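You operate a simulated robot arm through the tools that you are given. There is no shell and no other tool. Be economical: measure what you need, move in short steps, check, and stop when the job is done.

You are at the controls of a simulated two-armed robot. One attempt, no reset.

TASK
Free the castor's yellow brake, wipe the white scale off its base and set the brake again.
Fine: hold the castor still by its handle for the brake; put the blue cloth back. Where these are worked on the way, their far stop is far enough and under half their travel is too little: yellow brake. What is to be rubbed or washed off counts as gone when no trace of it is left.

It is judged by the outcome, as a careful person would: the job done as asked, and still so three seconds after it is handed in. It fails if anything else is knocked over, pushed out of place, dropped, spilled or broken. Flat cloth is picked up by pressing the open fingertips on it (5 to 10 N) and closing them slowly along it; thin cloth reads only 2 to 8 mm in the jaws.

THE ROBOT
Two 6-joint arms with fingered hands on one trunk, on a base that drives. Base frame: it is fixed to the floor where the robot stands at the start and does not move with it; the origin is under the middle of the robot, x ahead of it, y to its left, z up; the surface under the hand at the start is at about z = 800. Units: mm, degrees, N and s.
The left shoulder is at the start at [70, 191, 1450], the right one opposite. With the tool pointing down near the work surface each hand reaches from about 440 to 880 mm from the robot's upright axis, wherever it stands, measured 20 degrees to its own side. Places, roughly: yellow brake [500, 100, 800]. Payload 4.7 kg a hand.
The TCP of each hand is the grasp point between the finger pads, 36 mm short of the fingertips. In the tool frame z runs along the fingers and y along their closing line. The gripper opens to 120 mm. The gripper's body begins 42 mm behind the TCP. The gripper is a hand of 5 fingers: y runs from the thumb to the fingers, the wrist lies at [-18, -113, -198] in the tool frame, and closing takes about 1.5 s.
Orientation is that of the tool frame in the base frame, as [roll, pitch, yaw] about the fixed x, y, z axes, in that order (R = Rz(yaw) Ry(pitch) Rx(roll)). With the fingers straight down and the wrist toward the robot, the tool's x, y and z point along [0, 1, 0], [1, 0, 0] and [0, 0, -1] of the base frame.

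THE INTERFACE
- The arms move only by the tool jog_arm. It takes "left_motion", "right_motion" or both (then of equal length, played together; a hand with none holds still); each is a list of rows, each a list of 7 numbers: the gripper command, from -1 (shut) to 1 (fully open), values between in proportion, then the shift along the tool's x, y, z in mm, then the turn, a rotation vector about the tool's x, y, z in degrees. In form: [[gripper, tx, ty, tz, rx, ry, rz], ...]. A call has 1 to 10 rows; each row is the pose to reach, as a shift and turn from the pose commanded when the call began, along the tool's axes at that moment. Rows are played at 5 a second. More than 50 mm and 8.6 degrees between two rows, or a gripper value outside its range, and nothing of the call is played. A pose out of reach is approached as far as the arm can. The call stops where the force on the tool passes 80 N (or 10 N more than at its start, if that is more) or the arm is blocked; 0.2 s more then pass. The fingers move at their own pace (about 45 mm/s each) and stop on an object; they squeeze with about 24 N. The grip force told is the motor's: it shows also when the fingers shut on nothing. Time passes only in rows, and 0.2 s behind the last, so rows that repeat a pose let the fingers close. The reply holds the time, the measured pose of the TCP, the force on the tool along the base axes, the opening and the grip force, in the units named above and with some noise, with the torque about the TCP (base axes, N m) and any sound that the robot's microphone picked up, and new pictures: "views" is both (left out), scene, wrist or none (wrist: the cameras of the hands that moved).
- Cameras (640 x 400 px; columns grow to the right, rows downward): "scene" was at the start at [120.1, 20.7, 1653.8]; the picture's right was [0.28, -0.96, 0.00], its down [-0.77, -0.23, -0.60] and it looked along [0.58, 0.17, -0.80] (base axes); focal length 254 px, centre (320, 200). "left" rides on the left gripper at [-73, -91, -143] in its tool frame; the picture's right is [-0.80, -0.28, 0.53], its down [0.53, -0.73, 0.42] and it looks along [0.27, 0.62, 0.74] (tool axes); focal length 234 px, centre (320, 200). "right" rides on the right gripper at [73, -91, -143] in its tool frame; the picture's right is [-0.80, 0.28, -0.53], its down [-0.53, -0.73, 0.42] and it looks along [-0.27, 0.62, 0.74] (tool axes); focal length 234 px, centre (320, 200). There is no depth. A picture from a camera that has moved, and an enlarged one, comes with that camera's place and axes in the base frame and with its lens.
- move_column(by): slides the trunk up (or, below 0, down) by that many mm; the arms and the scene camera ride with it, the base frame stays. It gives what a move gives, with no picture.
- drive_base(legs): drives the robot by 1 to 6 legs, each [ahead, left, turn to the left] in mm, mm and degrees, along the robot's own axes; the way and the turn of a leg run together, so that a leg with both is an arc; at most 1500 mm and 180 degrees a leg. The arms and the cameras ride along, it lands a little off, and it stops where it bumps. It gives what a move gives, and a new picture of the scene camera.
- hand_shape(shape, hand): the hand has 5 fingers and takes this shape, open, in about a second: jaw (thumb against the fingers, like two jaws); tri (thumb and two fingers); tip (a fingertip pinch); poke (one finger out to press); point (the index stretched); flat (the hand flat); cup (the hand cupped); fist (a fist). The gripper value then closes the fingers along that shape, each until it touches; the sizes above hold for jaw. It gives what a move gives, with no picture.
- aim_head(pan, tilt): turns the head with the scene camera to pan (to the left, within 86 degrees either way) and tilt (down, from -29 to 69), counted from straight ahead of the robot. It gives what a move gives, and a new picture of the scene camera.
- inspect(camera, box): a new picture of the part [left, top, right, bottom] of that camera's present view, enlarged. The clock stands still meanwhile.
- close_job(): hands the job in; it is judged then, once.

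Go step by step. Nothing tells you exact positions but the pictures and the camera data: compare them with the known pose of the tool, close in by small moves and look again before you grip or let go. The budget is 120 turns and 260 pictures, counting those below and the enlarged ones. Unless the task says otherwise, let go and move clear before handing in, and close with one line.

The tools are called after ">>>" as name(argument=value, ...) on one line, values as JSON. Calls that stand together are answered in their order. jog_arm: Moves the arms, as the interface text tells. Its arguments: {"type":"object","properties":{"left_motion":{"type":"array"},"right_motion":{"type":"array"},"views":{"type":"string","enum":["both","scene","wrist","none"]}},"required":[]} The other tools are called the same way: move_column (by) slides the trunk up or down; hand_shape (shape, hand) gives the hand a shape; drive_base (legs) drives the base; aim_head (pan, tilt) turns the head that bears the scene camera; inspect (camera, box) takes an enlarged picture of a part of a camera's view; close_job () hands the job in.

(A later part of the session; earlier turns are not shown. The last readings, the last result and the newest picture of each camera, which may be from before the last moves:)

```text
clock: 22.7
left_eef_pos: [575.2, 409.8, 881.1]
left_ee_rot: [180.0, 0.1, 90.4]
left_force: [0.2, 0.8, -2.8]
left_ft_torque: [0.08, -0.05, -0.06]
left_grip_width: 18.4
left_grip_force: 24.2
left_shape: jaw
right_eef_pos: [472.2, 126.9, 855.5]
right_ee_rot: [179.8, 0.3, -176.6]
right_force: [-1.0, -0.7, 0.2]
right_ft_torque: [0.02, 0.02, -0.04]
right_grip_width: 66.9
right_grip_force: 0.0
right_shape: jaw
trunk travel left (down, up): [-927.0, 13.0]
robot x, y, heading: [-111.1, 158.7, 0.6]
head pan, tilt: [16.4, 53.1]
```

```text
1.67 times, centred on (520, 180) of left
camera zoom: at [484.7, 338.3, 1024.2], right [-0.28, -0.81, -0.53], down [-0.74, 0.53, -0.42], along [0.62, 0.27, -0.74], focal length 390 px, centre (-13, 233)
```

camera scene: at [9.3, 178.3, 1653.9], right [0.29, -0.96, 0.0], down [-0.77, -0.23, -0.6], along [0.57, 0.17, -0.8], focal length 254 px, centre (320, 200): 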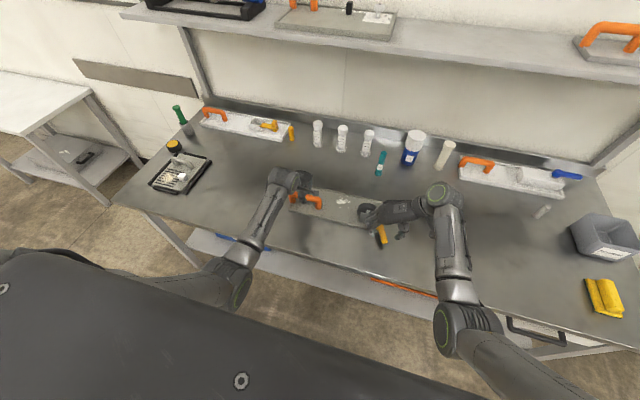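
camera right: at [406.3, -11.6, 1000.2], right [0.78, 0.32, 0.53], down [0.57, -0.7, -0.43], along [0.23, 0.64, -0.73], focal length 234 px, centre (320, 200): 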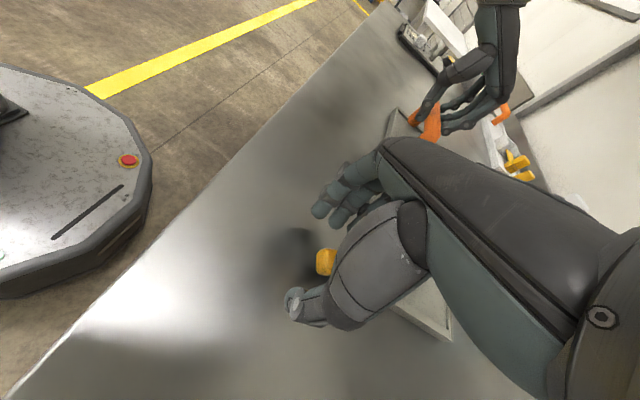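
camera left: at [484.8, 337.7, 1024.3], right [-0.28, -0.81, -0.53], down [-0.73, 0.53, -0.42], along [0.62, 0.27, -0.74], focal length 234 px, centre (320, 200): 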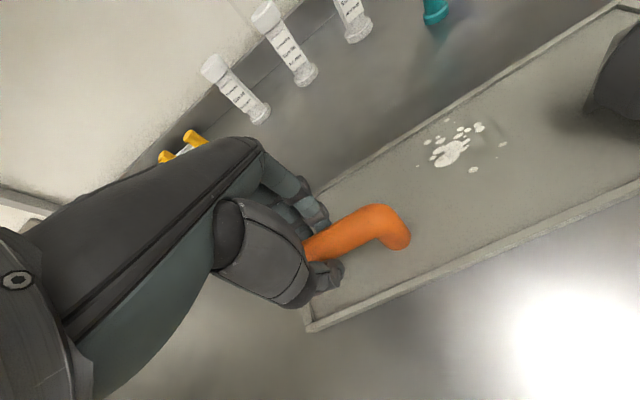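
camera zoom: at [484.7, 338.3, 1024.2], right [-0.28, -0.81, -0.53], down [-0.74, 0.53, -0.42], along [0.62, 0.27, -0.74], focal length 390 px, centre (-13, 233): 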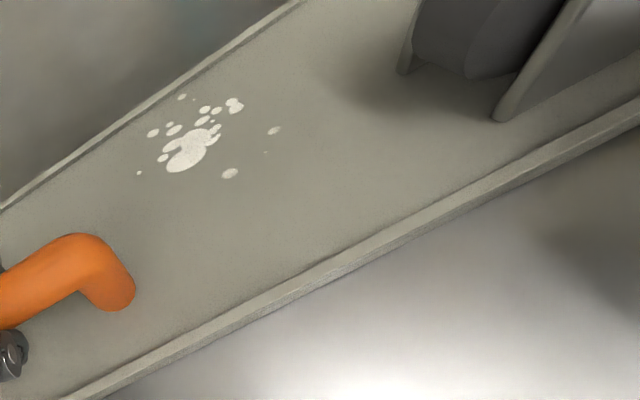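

The thumb passed just in front of the lever's end without catching it. I back out, lift, and switch to a single pressing finger for better placement.

>>> jog_arm(right_motion=[[0.1, 0, -20, 0, 0, 0, 0], [0.1, 0, -42, 0, 0, 0, 0], [0.1, 0, -42, -40, 0, 0, 0], [0.1, 0, -75, -70, 0, 0, 0], [0.1, 0, -110, -70, 0, 0, 0]], views="none")

>>> hand_shape(hand="right", shape="poke")

>>> inspect(camera="right", box=[200, 100, 500, 350])

>>> inspect(camera="scene", box=[320, 180, 480, 280])

```text
clock: 23.9
left_eef_pos: [575.5, 409.9, 881.2]
left_ee_rot: [180.0, -0.1, 90.3]
left_force: [0.2, -0.8, -2.5]
left_ft_torque: [0.07, -0.03, -0.06]
left_grip_width: 18.3
left_grip_force: 24.1
left_shape: jaw
right_eef_pos: [478.6, 15.1, 923.8]
right_ee_rot: [179.7, 0.2, -176.8]
right_force: [0.5, 0.2, 0.4]
right_ft_torque: [0.03, 0.03, -0.01]
right_grip_width: 65.9
right_grip_force: 0.1
right_shape: jaw
trunk travel left (down, up): [-927.0, 13.0]
robot x, y, heading: [-109.6, 156.8, 0.1]
head pan, tilt: [16.4, 53.1]
```

```text
clock: 24.8
left_eef_pos: [575.1, 410.8, 881.1]
left_ee_rot: [-180.0, 0.0, 90.3]
left_force: [-1.6, 0.7, -2.2]
left_ft_torque: [0.09, -0.05, -0.04]
left_grip_width: 18.4
left_grip_force: 24.1
left_shape: jaw
right_eef_pos: [479.0, 17.1, 923.7]
right_ee_rot: [179.8, 0.2, -176.8]
right_force: [-0.2, 0.6, 0.3]
right_ft_torque: [0.03, -0.01, -0.01]
right_grip_width: 0.0
right_grip_force: 0.0
right_shape: poke
trunk travel left (down, up): [-927.0, 13.0]
robot x, y, heading: [-111.1, 154.8, 0.1]
head pan, tilt: [16.4, 53.1]
```

```text
1.60 times, centred on (350, 225) of right
camera zoom: at [410.1, -77.3, 1067.3], right [0.78, 0.32, 0.53], down [0.57, -0.7, -0.43], along [0.23, 0.64, -0.73], focal length 375 px, centre (272, 160)
```

zoom: 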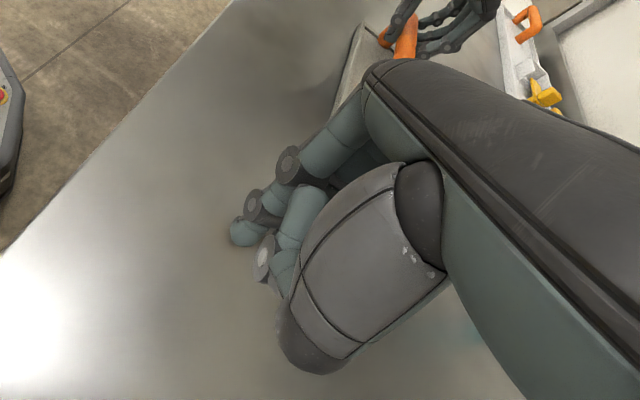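

```text
4.00 times, centred on (400, 230) of scene
camera zoom: at [9.6, 179.4, 1653.8], right [0.29, -0.96, 0.0], down [-0.77, -0.23, -0.6], along [0.57, 0.17, -0.8], focal length 1014 px, centre (0, 80)
```

zoom: 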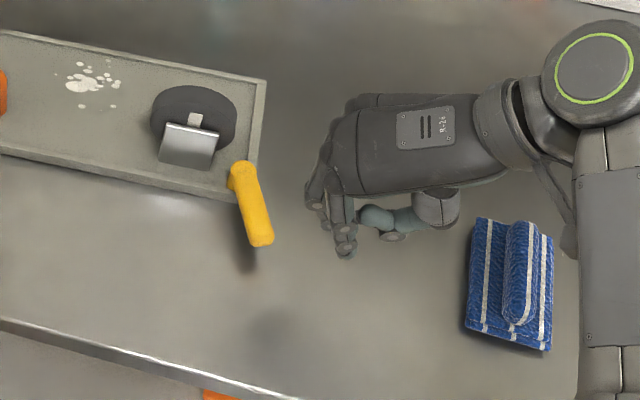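

The pressing fingertip sits right at the TCP, 36 mm below it. I lower it to the right of the lever at x≈490 and push left gently.

>>> jog_arm(right_motion=[[0, -13, 12, 35, 0, 0, 0], [0, -13, 18, 68, 0, 0, 0], [0, -13, 30, 68, 0, 0, 0], [0, -13, 40, 68, 0, 0, 0], [0, -13, 50, 68, 0, 0, 0], [0, -13, 57, 68, 0, 0, 0]], views="none")

>>> inspect(camera="scene", box=[320, 190, 440, 270])

```text
clock: 26.2
left_eef_pos: [575.6, 410.8, 882.0]
left_ee_rot: [180.0, 0.1, 90.4]
left_force: [0.9, 2.5, -1.4]
left_ft_torque: [0.17, -0.05, -0.07]
left_grip_width: 18.2
left_grip_force: 23.3
left_shape: jaw
right_eef_pos: [487.7, 75.0, 856.8]
right_ee_rot: [179.8, 0.3, -176.8]
right_force: [-1.2, -1.8, 0.3]
right_ft_torque: [0.05, -0.03, 0.0]
right_grip_width: 0.0
right_grip_force: 0.0
right_shape: poke
trunk travel left (down, up): [-927.0, 13.0]
robot x, y, heading: [-109.2, 157.4, 0.4]
head pan, tilt: [16.4, 53.1]
```

```text
5.00 times, centred on (380, 230) of scene
camera zoom: at [9.5, 179.7, 1653.8], right [0.29, -0.96, 0.0], down [-0.77, -0.23, -0.6], along [0.57, 0.17, -0.8], focal length 1268 px, centre (20, 50)
```

zoom: 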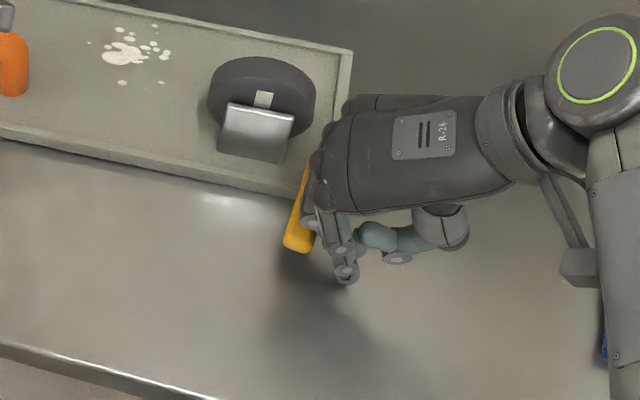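

The lever swings left easily (now pointing straight at the robot). I keep pushing along its arc while turning the hand with it.

>>> jog_arm(right_motion=[[0, 0, 8, 0, 0, 0, 7], [0, 0, 16, 0, 0, 0, 14], [0, 0, 24, 0, 0, 0, 21]], views="none")

>>> inspect(camera="scene", box=[320, 190, 440, 270])

```text
clock: 27.0
left_eef_pos: [575.4, 410.3, 880.9]
left_ee_rot: [179.9, 0.0, 90.2]
left_force: [0.7, 5.5, -2.2]
left_ft_torque: [0.21, -0.07, 0.02]
left_grip_width: 18.3
left_grip_force: 23.8
left_shape: jaw
right_eef_pos: [486.3, 98.1, 858.4]
right_ee_rot: [179.8, 0.2, 162.1]
right_force: [-2.4, -5.9, 3.4]
right_ft_torque: [-0.04, 0.0, -0.06]
right_grip_width: 0.0
right_grip_force: 0.1
right_shape: poke
trunk travel left (down, up): [-927.0, 13.0]
robot x, y, heading: [-108.0, 157.9, 0.4]
head pan, tilt: [16.4, 53.1]
```

```text
5.00 times, centred on (380, 230) of scene
camera zoom: at [8.4, 179.4, 1653.9], right [0.29, -0.96, 0.0], down [-0.77, -0.23, -0.6], along [0.57, 0.17, -0.8], focal length 1268 px, centre (20, 50)
```

zoom: 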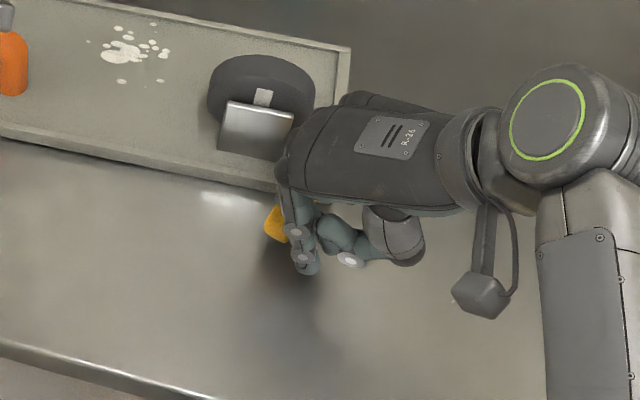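

>>> jog_arm(right_motion=[[0, 2, 9, 0, 0, 0, 7], [0, 4, 18, 0, 0, 0, 14], [0, 6, 26, 0, 0, 0, 21]], views="none")

>>> inspect(camera="scene", box=[320, 190, 440, 270])

```text
clock: 27.8
left_eef_pos: [575.8, 409.6, 882.1]
left_ee_rot: [179.9, 0.2, 90.3]
left_force: [-1.6, 3.1, 2.5]
left_ft_torque: [0.15, 0.06, -0.08]
left_grip_width: 18.7
left_grip_force: 24.0
left_shape: jaw
right_eef_pos: [497.8, 109.6, 861.4]
right_ee_rot: [-179.9, 1.7, 140.9]
right_force: [-1.6, -1.9, 6.8]
right_ft_torque: [0.01, -0.07, -0.02]
right_grip_width: 0.1
right_grip_force: 0.0
right_shape: poke
trunk travel left (down, up): [-927.0, 13.0]
robot x, y, heading: [-111.8, 156.0, 0.6]
head pan, tilt: [16.4, 53.1]
```

```text
5.00 times, centred on (380, 230) of scene
camera zoom: at [9.0, 179.5, 1653.9], right [0.29, -0.96, 0.0], down [-0.77, -0.23, -0.6], along [0.57, 0.17, -0.8], focal length 1268 px, centre (20, 50)
```

zoom: 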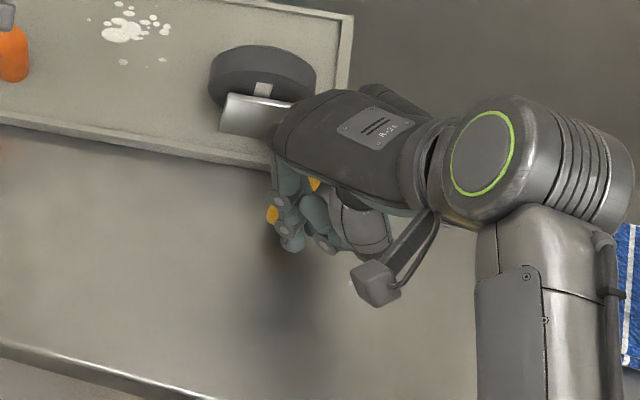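

The arm is reaching its inner limit and the plate image seems shifted slightly. I back off and lift to check.

>>> jog_arm(right_motion=[[0, -4, -18, 0, 0, 0, 0], [0, -8, -40, -5, 0, 0, 0], [0, -12, -60, -40, 0, 0, 0], [0, -12, -90, -70, 0, 0, 0], [0, -12, -120, -70, 0, 0, 0]], views="scene")

>>> inspect(camera="scene", box=[260, 170, 420, 270])

```text
clock: 29.0
left_eef_pos: [576.3, 408.8, 882.0]
left_ee_rot: [-180.0, -0.1, 90.3]
left_force: [1.4, -0.5, -2.0]
left_ft_torque: [0.08, 0.07, -0.01]
left_grip_width: 18.2
left_grip_force: 24.3
left_shape: jaw
right_eef_pos: [423.0, 23.4, 927.0]
right_ee_rot: [179.6, 0.0, 141.4]
right_force: [0.3, 0.0, 0.1]
right_ft_torque: [-0.01, 0.01, -0.02]
right_grip_width: 0.0
right_grip_force: 0.2
right_shape: poke
trunk travel left (down, up): [-927.0, 13.0]
robot x, y, heading: [-110.4, 155.8, 0.2]
head pan, tilt: [16.4, 53.1]
camera scene: at [8.6, 177.7, 1653.9], right [0.29, -0.96, 0.0], down [-0.77, -0.23, -0.6], along [0.57, 0.17, -0.8], focal length 254 px, centre (320, 200)
```

scene: 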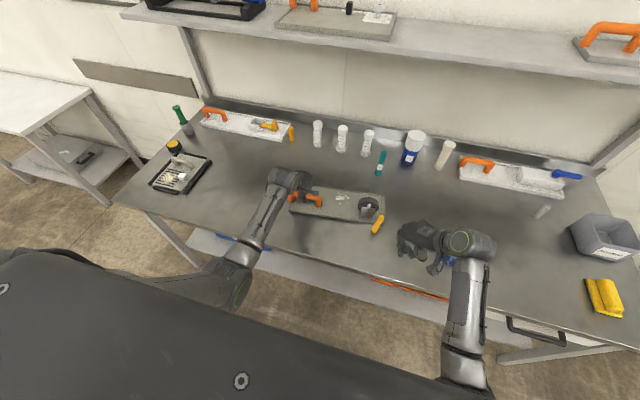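

```text
4.00 times, centred on (340, 220) of scene
camera zoom: at [8.6, 177.7, 1653.9], right [0.29, -0.96, 0.0], down [-0.77, -0.23, -0.6], along [0.57, 0.17, -0.8], focal length 1014 px, centre (240, 120)
```

zoom: 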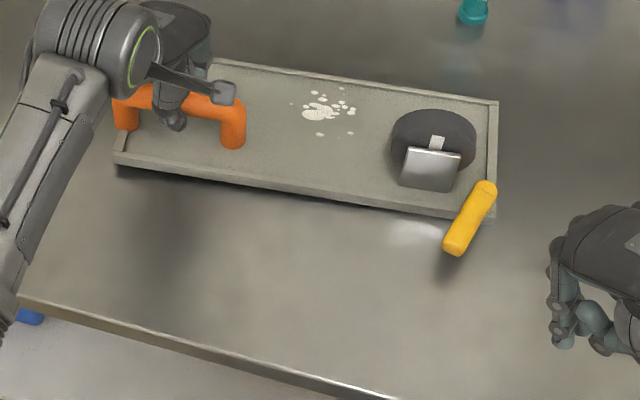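

The plate swung about 9° around the handle (its right end moved away), while the lever turned about 44° relative to it. I will nudge the plate's far right edge back, so the right hand goes around to the far side.

>>> jog_arm(right_motion=[[0, -29, 22, -10, 0, 0, 8.5], [0, -57, 44, -20, 0, 0, 17], [0, -86, 67, -33, 0, 0, 25.5], [0, -114, 89, -33, 0, 0, 34], [0, -143, 111, -33, 0, 0, 42.5], [0, -171, 133, -33, 0, 0, 51]], views="none")

>>> jog_arm(right_motion=[[0, 20, 40, 0, 0, 0, 0], [0, 40, 80, 0, 0, 0, 0], [0, 65, 110, 0, 0, 0, 0], [0, 90, 110, 0, 0, 0, 0]], views="both")

```text
clock: 30.4
left_eef_pos: [576.2, 409.6, 879.5]
left_ee_rot: [-179.9, 0.0, 90.3]
left_force: [1.1, 1.1, -2.6]
left_ft_torque: [0.06, 0.09, -0.1]
left_grip_width: 18.4
left_grip_force: 24.4
left_shape: jaw
right_eef_pos: [641.7, 19.5, 958.7]
right_ee_rot: [179.9, -0.2, 90.2]
right_force: [-0.2, 0.2, -1.3]
right_ft_torque: [-0.01, 0.02, 0.04]
right_grip_width: 0.0
right_grip_force: 0.0
right_shape: poke
trunk travel left (down, up): [-927.0, 13.0]
robot x, y, heading: [-111.3, 155.4, 0.2]
head pan, tilt: [16.4, 53.1]
```

```text
clock: 31.4
left_eef_pos: [575.5, 411.5, 880.6]
left_ee_rot: [-180.0, 0.1, 90.2]
left_force: [-0.8, -0.2, -2.5]
left_ft_torque: [0.03, 0.03, -0.06]
left_grip_width: 18.2
left_grip_force: 23.7
left_shape: jaw
right_eef_pos: [746.2, 113.0, 963.7]
right_ee_rot: [179.7, -0.1, 90.1]
right_force: [-0.6, -0.3, -0.1]
right_ft_torque: [-0.02, 0.0, 0.03]
right_grip_width: 0.2
right_grip_force: 0.1
right_shape: poke
trunk travel left (down, up): [-927.0, 13.0]
robot x, y, heading: [-109.2, 156.3, 0.1]
head pan, tilt: [16.4, 53.1]
camera scene: at [9.4, 180.9, 1653.8], right [0.29, -0.96, 0.0], down [-0.77, -0.23, -0.6], along [0.57, 0.17, -0.8], focal length 254 px, centre (320, 200)
camera right: at [653.1, 185.4, 1107.2], right [0.28, -0.8, 0.52], down [-0.73, -0.53, -0.43], along [0.62, -0.26, -0.74], focal length 234 px, centre (320, 200)
```

scene: 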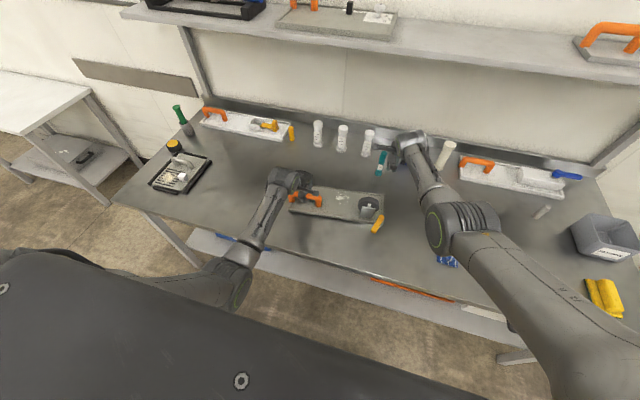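
right: 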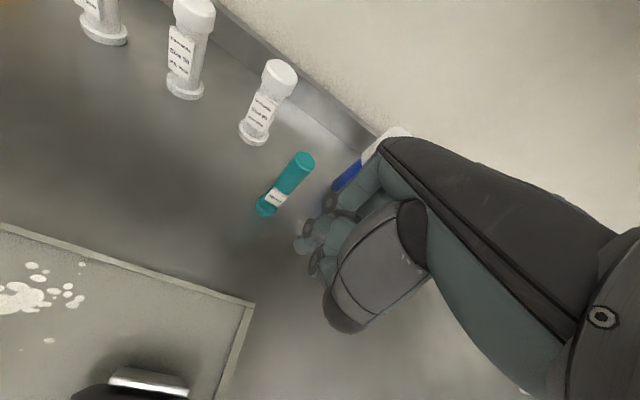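

The far right corner is at about (713,113). I lower the finger just beyond it and draw the edge back toward the robot.

>>> jog_arm(right_motion=[[0, 15, 0, 40, 0, 0, 0], [0, 15, 0, 80, 0, 0, 0], [0, 15, 0, 110, 0, 0, 0], [0, 15, 0, 118, 0, 0, 0], [0, 15, -15, 118, 0, 0, 0], [0, 15, -25, 118, 0, 0, 0], [0, 15, -35, 118, 0, 0, 0]], views="wrist")

>>> inspect(camera="scene", box=[260, 150, 420, 250])

```text
clock: 33.0
left_eef_pos: [576.6, 410.5, 880.8]
left_ee_rot: [179.9, 0.0, 90.3]
left_force: [0.3, 0.6, -2.5]
left_ft_torque: [0.06, 0.01, -0.07]
left_grip_width: 18.1
left_grip_force: 23.9
left_shape: jaw
right_eef_pos: [699.6, 114.6, 857.8]
right_ee_rot: [179.9, -0.1, 90.3]
right_force: [0.2, -0.2, 0.5]
right_ft_torque: [0.04, -0.01, 0.02]
right_grip_width: 0.0
right_grip_force: 0.0
right_shape: poke
right hand out of reach, approached as far as the arm can: row 1, 2, 3, 4, 5, 6, 7
trunk travel left (down, up): [-927.0, 13.0]
robot x, y, heading: [-112.9, 156.4, 0.2]
head pan, tilt: [16.4, 53.1]
camera right: at [606.3, 188.1, 1001.4], right [0.28, -0.8, 0.52], down [-0.73, -0.53, -0.43], along [0.62, -0.26, -0.74], focal length 234 px, centre (320, 200)
```

right: 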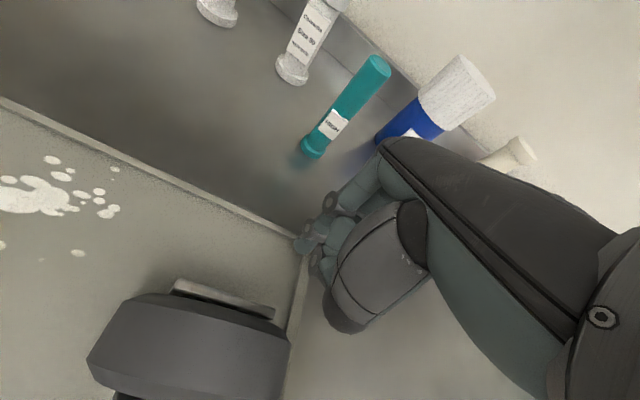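

```text
4.00 times, centred on (340, 200) of scene
camera zoom: at [9.8, 179.5, 1653.8], right [0.29, -0.96, 0.0], down [-0.77, -0.23, -0.6], along [0.57, 0.17, -0.8], focal length 1014 px, centre (240, 200)
```

zoom: 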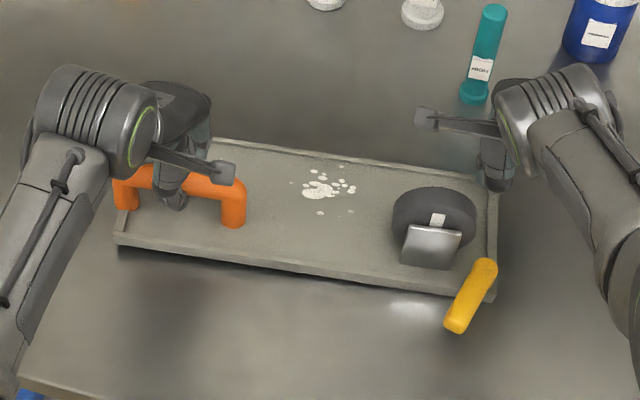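

The right hand is out of reach here, so the base needs to stand further left. I release the handle, lift both hands, and drive 105 mm left.

>>> jog_arm(left_motion=[[0, 0, 0, 0, 0, 0, 0], [0.6, 0, 0, 0, 0, 0, 0], [1, 0, 0, 0, 0, 0, 0], [1, 0, 0, 0, 0, 0, 0], [1, 0, 0, -30, 0, 0, 0], [1, 0, 0, -70, 0, 0, 0], [1, 0, 0, -110, 0, 0, 0]], right_motion=[[0, 0, 6, -30, 0, 0, 0], [0, 0, 6, -60, 0, 0, 0], [0, 0, 6, -100, 0, 0, 0], [0, 0, 6, -110, 0, 0, 0], [0, 0, 6, -110, 0, 0, 0], [0, 0, 6, -110, 0, 0, 0], [0, 0, 6, -110, 0, 0, 0]], views="none")

>>> drive_base(legs=[[0, 105, 0]])

```text
clock: 34.6
left_eef_pos: [576.4, 408.8, 995.3]
left_ee_rot: [-180.0, 0.0, 90.3]
left_force: [0.5, 0.5, 0.7]
left_ft_torque: [0.0, -0.01, -0.02]
left_grip_width: 119.8
left_grip_force: 0.0
left_shape: jaw
right_eef_pos: [703.8, 113.7, 967.3]
right_ee_rot: [179.8, -0.4, 90.4]
right_force: [0.4, 0.7, 0.0]
right_ft_torque: [0.0, 0.01, 0.01]
right_grip_width: 0.3
right_grip_force: 0.1
right_shape: poke
trunk travel left (down, up): [-927.0, 13.0]
robot x, y, heading: [-112.1, 157.8, 0.3]
head pan, tilt: [16.4, 53.1]
```

```text
clock: 35.7
left_eef_pos: [576.6, 510.9, 994.0]
left_ee_rot: [-180.0, -0.1, 90.1]
left_force: [-0.4, 0.0, -0.3]
left_ft_torque: [0.01, 0.01, 0.0]
left_grip_width: 119.6
left_grip_force: 0.1
left_shape: jaw
right_eef_pos: [703.3, 215.9, 967.0]
right_ee_rot: [179.8, -0.3, 90.2]
right_force: [-0.2, 0.2, -0.5]
right_ft_torque: [0.01, 0.01, 0.01]
right_grip_width: 0.0
right_grip_force: 0.0
right_shape: poke
trunk travel left (down, up): [-927.0, 13.0]
robot x, y, heading: [-110.2, 259.1, 0.2]
head pan, tilt: [16.4, 53.1]
camera scene: at [9.0, 281.2, 1653.8], right [0.29, -0.96, 0.0], down [-0.77, -0.23, -0.6], along [0.57, 0.17, -0.8], focal length 254 px, centre (320, 200)
```

scene: 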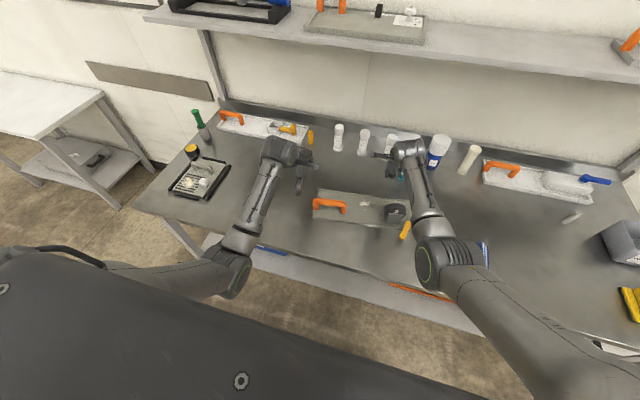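

Now the left hand regrips the handle, aligned with the turned plate, while the right finger returns to beyond the far right edge.

>>> jog_arm(left_motion=[[1, -35, 0, 0, 0, 0, -3], [1, -70, 0, 0, 0, 0, -6], [1, -101, 0, 30, 0, 0, -7.4], [1, -101, 0, 75, 0, 0, -7.4], [1, -101, 0, 113, 0, 0, -7.4], [1, -101, 0, 113, 0, 0, -7.4]], right_motion=[[0, -10, 20, 0, 0, 0, 0], [0, -30, 38, 0, 0, 0, 0], [0, -60, 42, 0, 0, 0, 0], [0, -86, 42, 0, 0, 0, 0], [0, -86, 42, 40, 0, 0, 0], [0, -86, 42, 80, 0, 0, 0]], views="both")

```text
clock: 37.1
left_eef_pos: [575.9, 407.4, 880.4]
left_ee_rot: [180.0, 0.1, 97.6]
left_force: [0.1, -0.6, -0.9]
left_ft_torque: [-0.04, 0.01, -0.02]
left_grip_width: 119.7
left_grip_force: 0.0
left_shape: jaw
right_eef_pos: [739.6, 127.6, 890.4]
right_ee_rot: [179.6, -0.2, 90.2]
right_force: [0.9, 1.1, 1.7]
right_ft_torque: [-0.1, 0.14, 0.01]
right_grip_width: 0.0
right_grip_force: 0.1
right_shape: poke
right hand out of reach, approached as far as the arm can: row 6
trunk travel left (down, up): [-927.0, 13.0]
robot x, y, heading: [-108.1, 263.7, 0.1]
head pan, tilt: [16.4, 53.1]
camera scene: at [9.2, 283.7, 1653.7], right [0.29, -0.96, 0.0], down [-0.77, -0.23, -0.6], along [0.57, 0.17, -0.8], focal length 254 px, centre (320, 200)
camera right: at [646.6, 200.4, 1033.9], right [0.28, -0.81, 0.52], down [-0.73, -0.53, -0.43], along [0.63, -0.26, -0.73], focal length 234 px, centre (320, 200)
camera left: at [495.7, 324.1, 1023.3], right [-0.17, -0.83, -0.53], down [-0.8, 0.43, -0.43], along [0.58, 0.35, -0.74], focal length 234 px, centre (320, 200)
```

scene: 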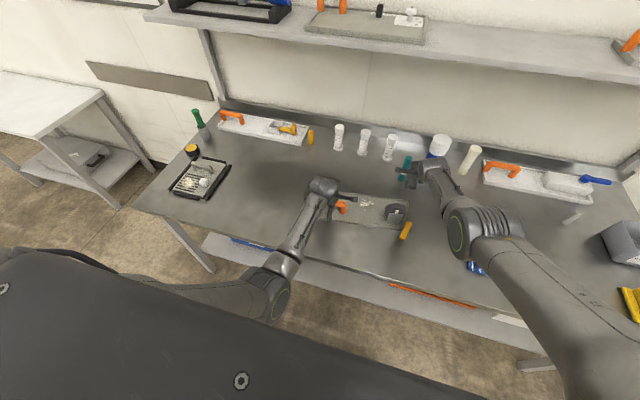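
right: 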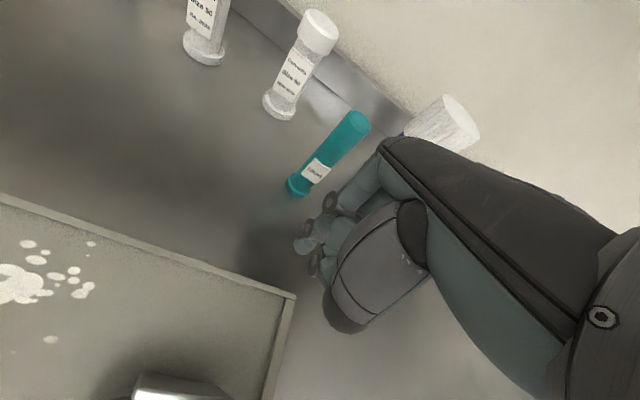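
left: 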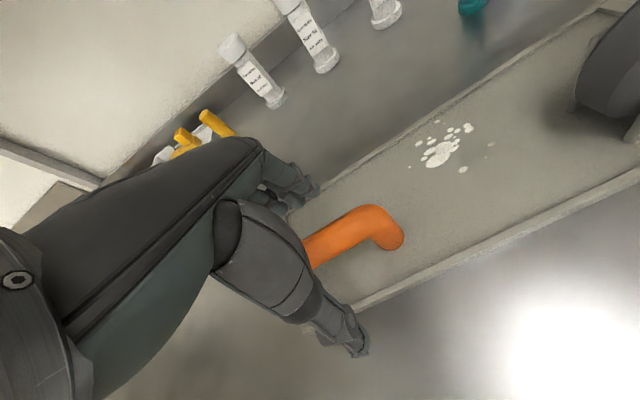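

The far edge is just out of the right hand's reach. I grip the handle and try turning the plate back with the left hand instead.

>>> jog_arm(left_motion=[[0, 0, 0, 0, 0, 0, 0], [-1, 0, 0, 0, 0, 0, 0], [-1, 0, 0, 0, 0, 0, 0], [-1, 0, 0, 0, 0, 0, 0], [-1, 0, 0, 0, 0, 0, 0], [-1, 0, 0, 0, 0, 0, 0], [-1, 0, 0, 0, 0, 0, 0], [-1, 0, 0, 0, 0, 0, 0], [-1, 0, 0, 0, 0, 0, 0], [-1, 0, 0, 0, 0, 0, 0]], right_motion=[[0, 0, 0, -10, 0, 0, 0], [0, 0, 0, -20, 0, 0, 0], [0, 0, 0, -40, 0, 0, 0], [0, 0, 0, -60, 0, 0, 0], [0, -20, -10, -60, 0, 0, 0], [0, -40, -20, -60, 0, 0, 0], [0, -60, -30, -60, 0, 0, 0], [0, -80, -40, -60, 0, 0, 0], [0, -80, -40, -60, 0, 0, 0], [0, -80, -40, -60, 0, 0, 0]], views="none")

>>> jog_arm(left_motion=[[-1, 0, 0, 0, 0, 0, 2], [-1, 0, 0, 0, 0, 0, 4], [-1, 0, 0, 0, 0, 0, 6], [-1, 0, 0, 0, 0, 0, 8], [-1, 0, 0, 0, 0, 0, 9.5]], views="none")

>>> inspect(camera="scene", box=[290, 150, 450, 250])

```text
clock: 39.3
left_eef_pos: [576.6, 407.4, 879.7]
left_ee_rot: [180.0, -0.1, 97.5]
left_force: [-0.5, 0.3, -0.1]
left_ft_torque: [0.08, 0.0, -0.12]
left_grip_width: 16.9
left_grip_force: 23.9
left_shape: jaw
right_eef_pos: [699.8, 45.0, 950.6]
right_ee_rot: [179.8, -0.2, 90.3]
right_force: [0.8, 0.2, 0.2]
right_ft_torque: [0.02, 0.02, -0.05]
right_grip_width: 0.0
right_grip_force: 0.1
right_shape: poke
trunk travel left (down, up): [-927.0, 13.0]
robot x, y, heading: [-115.4, 262.2, 0.5]
head pan, tilt: [16.4, 53.1]
```

```text
clock: 40.5
left_eef_pos: [576.0, 410.4, 882.8]
left_ee_rot: [179.9, 0.1, 88.1]
left_force: [0.7, 0.1, -0.5]
left_ft_torque: [0.05, -0.03, 0.1]
left_grip_width: 17.2
left_grip_force: 24.7
left_shape: jaw
right_eef_pos: [700.0, 45.9, 953.2]
right_ee_rot: [179.9, -0.2, 90.2]
right_force: [0.3, 0.2, -0.7]
right_ft_torque: [-0.03, 0.0, 0.02]
right_grip_width: 0.1
right_grip_force: 0.2
right_shape: poke
trunk travel left (down, up): [-927.0, 13.0]
robot x, y, heading: [-108.7, 262.3, 0.3]
head pan, tilt: [16.4, 53.1]
```

```text
4.00 times, centred on (370, 200) of scene
camera zoom: at [9.3, 283.3, 1653.8], right [0.29, -0.96, 0.0], down [-0.77, -0.23, -0.6], along [0.57, 0.17, -0.8], focal length 1014 px, centre (120, 200)
```

zoom: 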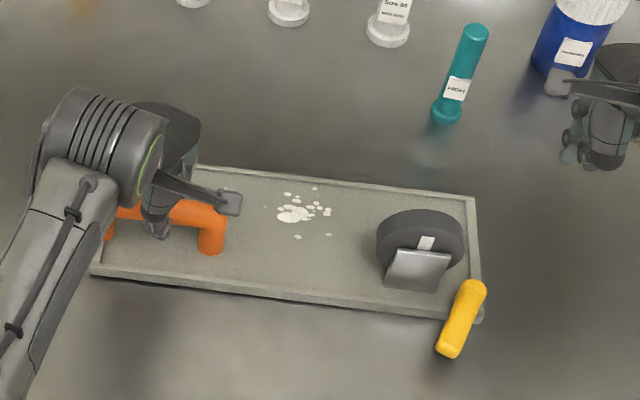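

The grip slips rather than turns the plate; I will straighten the plate later with a push. Now I bring the right finger back to the lever, with the hand at about 135° yaw, and realign the left.

>>> jog_arm(left_motion=[[-1, 0, 0, 0, 0, 0, -2], [-1, 0, 0, 0, 0, 0, -4], [-1, 0, 0, 0, 0, 0, -6], [-1, 0, 0, 0, 0, 0, -8], [-1, 0, 0, 0, 0, 0, -9.5], [-1, 0, 0, 0, 0, 0, -9.5]], right_motion=[[0, 0, -30, 0, 0, 0, -7.5], [0, 0, -60, 0, 0, 0, -15], [0, 0, -90, 0, 0, 0, -22.5], [0, 0, -120, 0, 0, 0, -30], [0, 10, -150, 10, 0, 0, -37.5], [0, 15, -178, 23, 0, 0, -45]], views="none")

>>> inspect(camera="scene", box=[360, 180, 480, 260])

>>> inspect(camera="right", box=[200, 100, 500, 350])

```text
clock: 41.9
left_eef_pos: [577.5, 410.1, 882.2]
left_ee_rot: [-180.0, 0.0, 97.6]
left_force: [-0.7, 0.0, -2.1]
left_ft_torque: [0.11, -0.03, -0.11]
left_grip_width: 17.0
left_grip_force: 23.2
left_shape: jaw
right_eef_pos: [520.0, 59.2, 930.4]
right_ee_rot: [179.6, 0.0, 135.4]
right_force: [-0.3, -0.4, -0.5]
right_ft_torque: [0.01, 0.03, -0.02]
right_grip_width: 0.0
right_grip_force: 0.2
right_shape: poke
trunk travel left (down, up): [-927.0, 13.0]
robot x, y, heading: [-109.5, 263.9, 0.2]
head pan, tilt: [16.4, 53.1]
```

```text
5.00 times, centred on (420, 220) of scene
camera zoom: at [8.6, 282.9, 1653.9], right [0.29, -0.96, 0.0], down [-0.77, -0.23, -0.6], along [0.57, 0.17, -0.8], focal length 1268 px, centre (-180, 100)
```

zoom: 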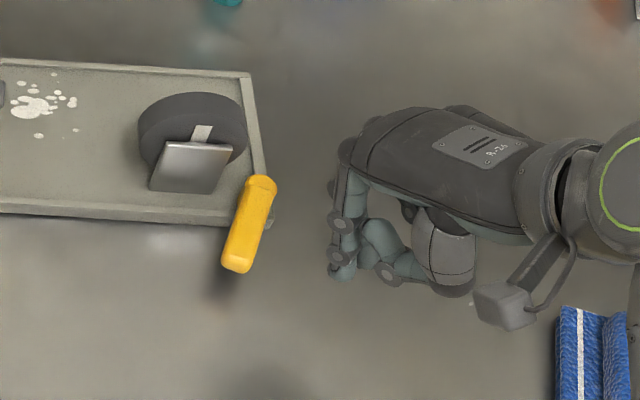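

```text
1.60 times, centred on (350, 225) of right
camera zoom: at [403.1, 46.2, 1072.2], right [0.77, -0.37, 0.53], down [-0.13, -0.89, -0.43], along [0.63, 0.26, -0.73], focal length 375 px, centre (272, 160)
```

zoom: 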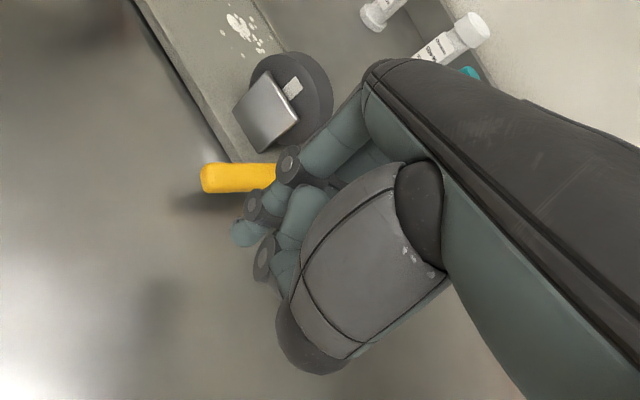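

The plate now sits at about 12° yaw, so turning the left hand does have some effect. I try a larger turn back of the left hand.

>>> jog_arm(left_motion=[[-1, 0, 0, 0, 0, 0, 5], [-1, 0, 0, 0, 0, 0, 10], [-1, 0, 0, 0, 0, 0, 15], [-1, 0, 0, 0, 0, 0, 20], [-1, 0, 0, 0, 0, 0, 24]], views="none")

>>> inspect(camera="scene", box=[290, 150, 450, 250])

```text
clock: 43.1
left_eef_pos: [576.6, 410.9, 882.5]
left_ee_rot: [179.9, 0.0, 73.5]
left_force: [0.3, 0.1, -1.9]
left_ft_torque: [0.05, -0.07, 0.1]
left_grip_width: 16.9
left_grip_force: 24.0
left_shape: jaw
right_eef_pos: [521.1, 59.6, 928.4]
right_ee_rot: [179.7, -0.1, 135.1]
right_force: [-0.1, 0.7, -0.5]
right_ft_torque: [-0.01, 0.0, 0.01]
right_grip_width: 0.1
right_grip_force: 0.1
right_shape: poke
trunk travel left (down, up): [-927.0, 13.0]
robot x, y, heading: [-111.0, 266.4, 0.1]
head pan, tilt: [16.4, 53.1]
```

```text
4.00 times, centred on (370, 200) of scene
camera zoom: at [9.3, 283.4, 1653.8], right [0.29, -0.96, 0.0], down [-0.77, -0.23, -0.6], along [0.57, 0.17, -0.8], focal length 1014 px, centre (120, 200)
```

zoom: 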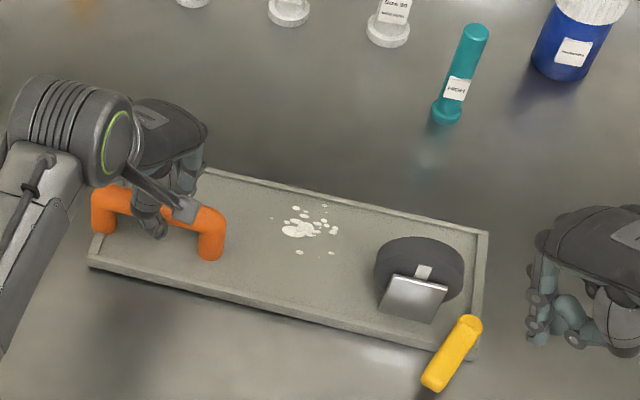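

That worked: the plate is almost back to its original angle. A few more degrees finish it.

>>> jog_arm(left_motion=[[-1, 0, 0, 0, 0, 0, 2], [-1, 0, 0, 0, 0, 0, 3], [-1, 0, 0, 0, 0, 0, 3]], views="none")

>>> inspect(camera="scene", box=[290, 150, 450, 250])

```text
clock: 43.9
left_eef_pos: [576.9, 410.0, 882.4]
left_ee_rot: [-180.0, -0.1, 70.6]
left_force: [0.3, 0.4, -2.6]
left_ft_torque: [0.06, -0.05, 0.1]
left_grip_width: 16.9
left_grip_force: 24.1
left_shape: jaw
right_eef_pos: [519.9, 60.2, 929.2]
right_ee_rot: [179.7, 0.0, 135.2]
right_force: [0.2, -0.4, 0.0]
right_ft_torque: [-0.02, 0.0, -0.04]
right_grip_width: 0.0
right_grip_force: 0.0
right_shape: poke
trunk travel left (down, up): [-927.0, 13.0]
robot x, y, heading: [-108.1, 260.5, 0.6]
head pan, tilt: [16.4, 53.1]
```

```text
4.00 times, centred on (370, 200) of scene
camera zoom: at [9.1, 283.2, 1653.8], right [0.29, -0.96, 0.0], down [-0.77, -0.23, -0.6], along [0.57, 0.17, -0.8], focal length 1014 px, centre (120, 200)
```

zoom: 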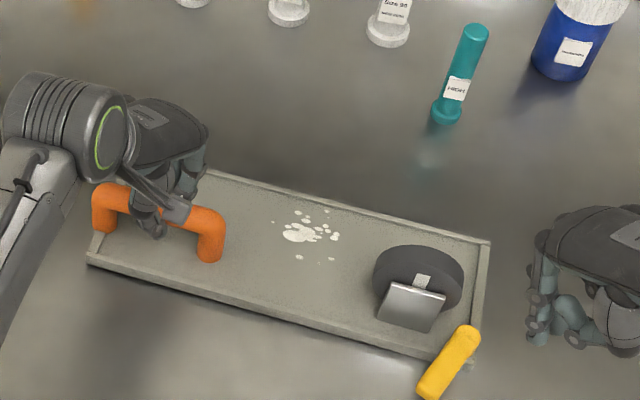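

The plate is back close to its original place. Now the finger goes down beside the lever and pushes its tip gently further left to check for the stop.

>>> jog_arm(right_motion=[[0, 30, -2, 20, 0, 0, 0], [0, 30, -2, 55, 0, 0, 0], [0, 30, -2, 68, 0, 0, 0], [0, 42, 10, 68, 0, 0, 0], [0, 48, 16, 68, 0, 0, 0], [0, 53, 21, 68, 0, 0, 0]], views="wrist")

>>> inspect(camera="scene", box=[290, 160, 450, 260])

```text
clock: 45.3
left_eef_pos: [576.1, 410.5, 883.0]
left_ee_rot: [179.9, 0.0, 70.6]
left_force: [4.1, 8.3, -1.2]
left_ft_torque: [0.03, -0.04, 0.3]
left_grip_width: 16.1
left_grip_force: 24.0
left_shape: jaw
right_eef_pos: [496.2, 113.1, 859.8]
right_ee_rot: [179.7, 0.0, 135.2]
right_force: [-3.5, -12.5, 5.1]
right_ft_torque: [-0.14, 0.03, -0.04]
right_grip_width: 0.1
right_grip_force: 0.0
right_shape: poke
trunk travel left (down, up): [-927.0, 13.0]
robot x, y, heading: [-107.5, 259.9, 0.2]
head pan, tilt: [16.4, 53.1]
camera right: at [380.3, 100.6, 1003.1], right [0.76, -0.37, 0.53], down [-0.14, -0.89, -0.43], along [0.63, 0.26, -0.73], focal length 234 px, centre (320, 200)
```

right: 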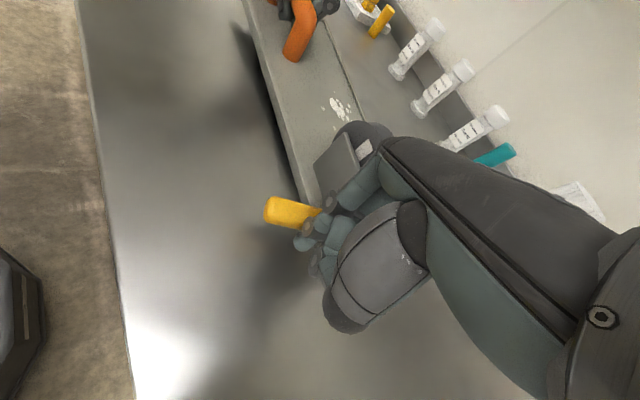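

```text
4.00 times, centred on (370, 210) of scene
camera zoom: at [8.0, 283.1, 1653.9], right [0.29, -0.96, 0.0], down [-0.77, -0.23, -0.6], along [0.58, 0.17, -0.8], focal length 1014 px, centre (120, 160)
```

zoom: 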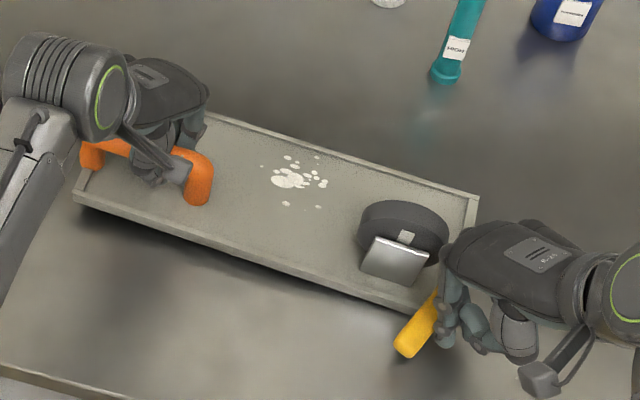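

Force rose to 12 N with the lever no longer moving relative to the plate, so it is at its far stop. I back off and check.

>>> jog_arm(right_motion=[[0, -10, -10, 0, 0, 0, 0], [0, -40, -40, -5, 0, 0, 0], [0, -50, -50, -50, 0, 0, 0], [0, -60, -60, -90, 0, 0, 0]], views="none")

>>> inspect(camera="scene", box=[290, 150, 450, 250])

```text
clock: 46.3
left_eef_pos: [576.9, 410.9, 882.4]
left_ee_rot: [-179.9, 0.0, 70.6]
left_force: [1.1, 0.5, -1.8]
left_ft_torque: [0.03, 0.04, 0.12]
left_grip_width: 16.6
left_grip_force: 23.8
left_shape: jaw
right_eef_pos: [500.3, 31.5, 949.2]
right_ee_rot: [179.7, -0.1, 135.2]
right_force: [-0.2, -0.2, -0.7]
right_ft_torque: [0.01, 0.0, -0.01]
right_grip_width: 0.0
right_grip_force: 0.0
right_shape: poke
trunk travel left (down, up): [-927.0, 13.0]
robot x, y, heading: [-111.2, 260.9, 0.4]
head pan, tilt: [16.4, 53.1]
```

```text
4.00 times, centred on (370, 200) of scene
camera zoom: at [9.3, 282.9, 1653.7], right [0.29, -0.96, 0.0], down [-0.77, -0.23, -0.6], along [0.57, 0.17, -0.8], focal length 1014 px, centre (120, 200)
```

zoom: 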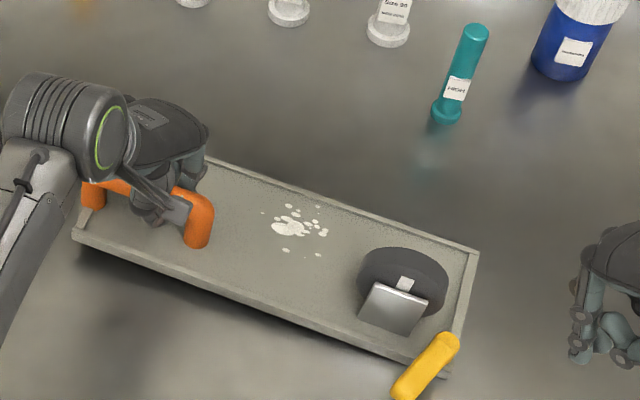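

The lever is at its far stop, so the brake is freed (the plate shifted slightly left, to be corrected at the end). Next is the cloth: a pad with a ridge along x near (534,-150). I bring the right hand over it.

>>> jog_arm(right_motion=[[0, -25, -17, 0, 0, 0, -7.5], [0, -51, -35, 0, 0, 0, -15], [0, -76, -52, 0, 0, 0, -22.5], [0, -101, -70, 0, 0, 0, -30], [0, -127, -87, 0, 0, 0, -37.5], [0, -152, -105, 0, 0, 0, -45]], views="none")

>>> hand_shape(hand="right", shape="jaw")

>>> jog_arm(right_motion=[[0.1, 0, 0, 0, 0, 0, 0], [0.1, 0, 0, 0, 0, 0, 0], [0.1, 0, 0, 0, 0, 0, 0], [0.1, 0, 0, 0, 0, 0, 0]], views="both")

```text
clock: 47.7
left_eef_pos: [577.4, 410.2, 882.1]
left_ee_rot: [179.9, 0.0, 70.6]
left_force: [1.1, 0.6, -3.4]
left_ft_torque: [0.02, -0.01, 0.12]
left_grip_width: 16.4
left_grip_force: 24.2
left_shape: jaw
right_eef_pos: [529.9, -154.5, 949.8]
right_ee_rot: [179.8, 0.0, -179.7]
right_force: [0.6, -0.4, -0.7]
right_ft_torque: [0.01, 0.01, 0.0]
right_grip_width: 0.0
right_grip_force: 0.1
right_shape: poke
trunk travel left (down, up): [-927.0, 13.0]
robot x, y, heading: [-108.0, 262.2, 0.4]
head pan, tilt: [16.4, 53.1]
```

```text
clock: 48.6
left_eef_pos: [575.8, 410.2, 881.5]
left_ee_rot: [-180.0, 0.0, 70.5]
left_force: [-0.2, -0.3, -1.9]
left_ft_torque: [0.0, 0.05, 0.15]
left_grip_width: 16.6
left_grip_force: 23.6
left_shape: jaw
right_eef_pos: [528.7, -153.2, 949.5]
right_ee_rot: [179.8, 0.2, -179.9]
right_force: [0.0, 0.6, 0.2]
right_ft_torque: [-0.01, -0.04, 0.0]
right_grip_width: 119.6
right_grip_force: 0.1
right_shape: jaw
trunk travel left (down, up): [-927.0, 13.0]
robot x, y, heading: [-114.3, 260.2, -0.0]
head pan, tilt: [16.4, 53.1]
```

```text
clock: 49.6
left_eef_pos: [576.1, 411.1, 881.2]
left_ee_rot: [179.9, -0.1, 70.5]
left_force: [0.3, -0.4, -2.0]
left_ft_torque: [0.0, 0.04, 0.11]
left_grip_width: 16.0
left_grip_force: 24.1
left_shape: jaw
right_eef_pos: [529.8, -154.3, 949.5]
right_ee_rot: [179.8, 0.2, -179.8]
right_force: [-0.4, 0.5, -0.1]
right_ft_torque: [-0.02, 0.05, 0.01]
right_grip_width: 66.4
right_grip_force: 0.1
right_shape: jaw
trunk travel left (down, up): [-927.0, 13.0]
robot x, y, heading: [-112.8, 265.0, 0.4]
head pan, tilt: [16.4, 53.1]
camera scene: at [9.2, 283.1, 1653.8], right [0.29, -0.96, 0.0], down [-0.77, -0.23, -0.6], along [0.57, 0.17, -0.8], focal length 254 px, centre (320, 200)
camera right: at [455.5, -245.1, 1093.3], right [0.8, 0.28, 0.53], down [0.54, -0.73, -0.43], along [0.27, 0.62, -0.73], focal length 234 px, centre (320, 200)
```

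scene: 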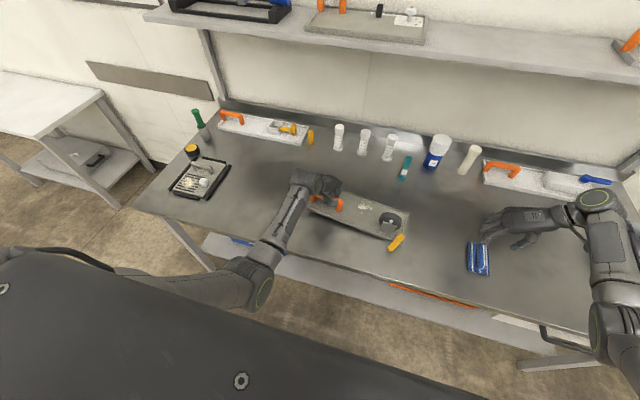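
right: 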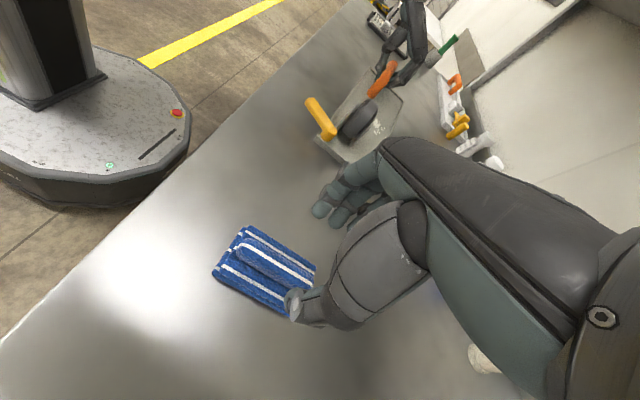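

>>> inspect(camera="scene", box=[440, 200, 560, 290])

>>> inspect(camera="right", box=[200, 200, 340, 330])

```text
4.44 times, centred on (500, 245) of scene
camera zoom: at [9.2, 283.1, 1653.8], right [0.29, -0.96, 0.0], down [-0.77, -0.23, -0.6], along [0.57, 0.17, -0.8], focal length 1127 px, centre (-480, 0)
```

zoom: 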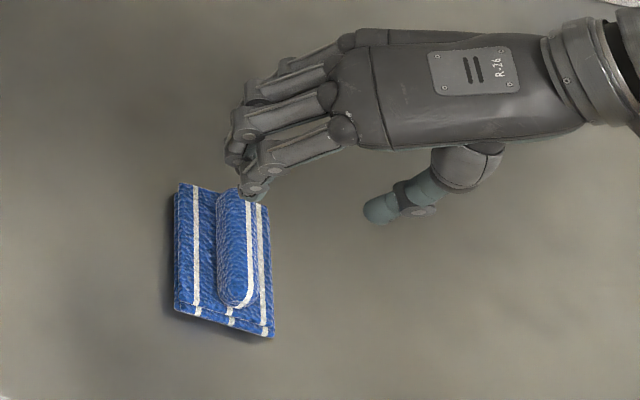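

```text
3.08 times, centred on (270, 265) of right
camera zoom: at [455.5, -245.1, 1093.3], right [0.8, 0.28, 0.53], down [0.54, -0.73, -0.43], along [0.27, 0.62, -0.73], focal length 720 px, centre (474, 0)
```

zoom: 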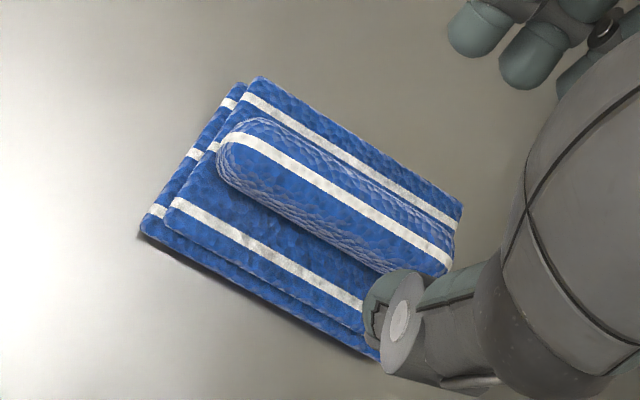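

The ridge centre is about (530,-143) with its top near z 835. I go down around it and close.

>>> jog_arm(right_motion=[[0.1, 6, 11, 40, 0, 0, 0], [0.1, 6, 11, 75, 0, 0, 0], [0.1, 6, 11, 90, 0, 0, 0], [0.1, 6, 11, 97, 0, 0, 0]], views="wrist")

>>> inspect(camera="scene", box=[440, 200, 560, 290])

```text
clock: 50.6
left_eef_pos: [576.5, 410.6, 881.2]
left_ee_rot: [-180.0, 0.0, 70.7]
left_force: [-0.2, -0.5, -2.1]
left_ft_torque: [0.03, 0.04, 0.14]
left_grip_width: 16.3
left_grip_force: 24.1
left_shape: jaw
right_eef_pos: [527.5, -142.4, 852.5]
right_ee_rot: [179.8, 0.2, -179.7]
right_force: [-0.9, -0.5, 2.1]
right_ft_torque: [-0.06, -0.01, -0.05]
right_grip_width: 66.2
right_grip_force: 0.1
right_shape: jaw
trunk travel left (down, up): [-927.0, 13.0]
robot x, y, heading: [-110.0, 263.5, 0.2]
head pan, tilt: [16.4, 53.1]
camera right: at [453.0, -233.0, 995.2], right [0.8, 0.28, 0.53], down [0.54, -0.73, -0.43], along [0.27, 0.62, -0.73], focal length 234 px, centre (320, 200)
```

right: 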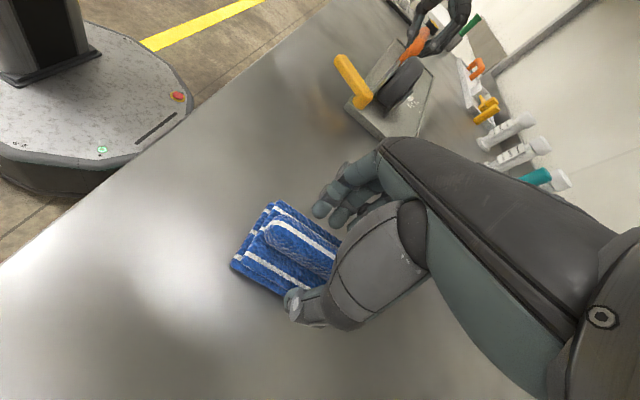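

```text
4.44 times, centred on (500, 245) of scene
camera zoom: at [9.1, 283.3, 1653.8], right [0.29, -0.96, 0.0], down [-0.77, -0.23, -0.6], along [0.57, 0.17, -0.8], focal length 1127 px, centre (-480, 0)
```

zoom: 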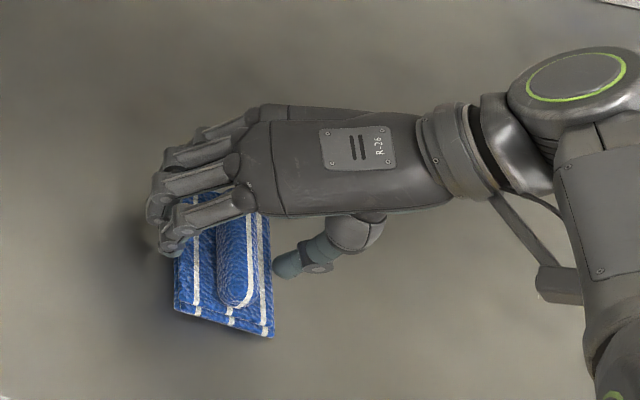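

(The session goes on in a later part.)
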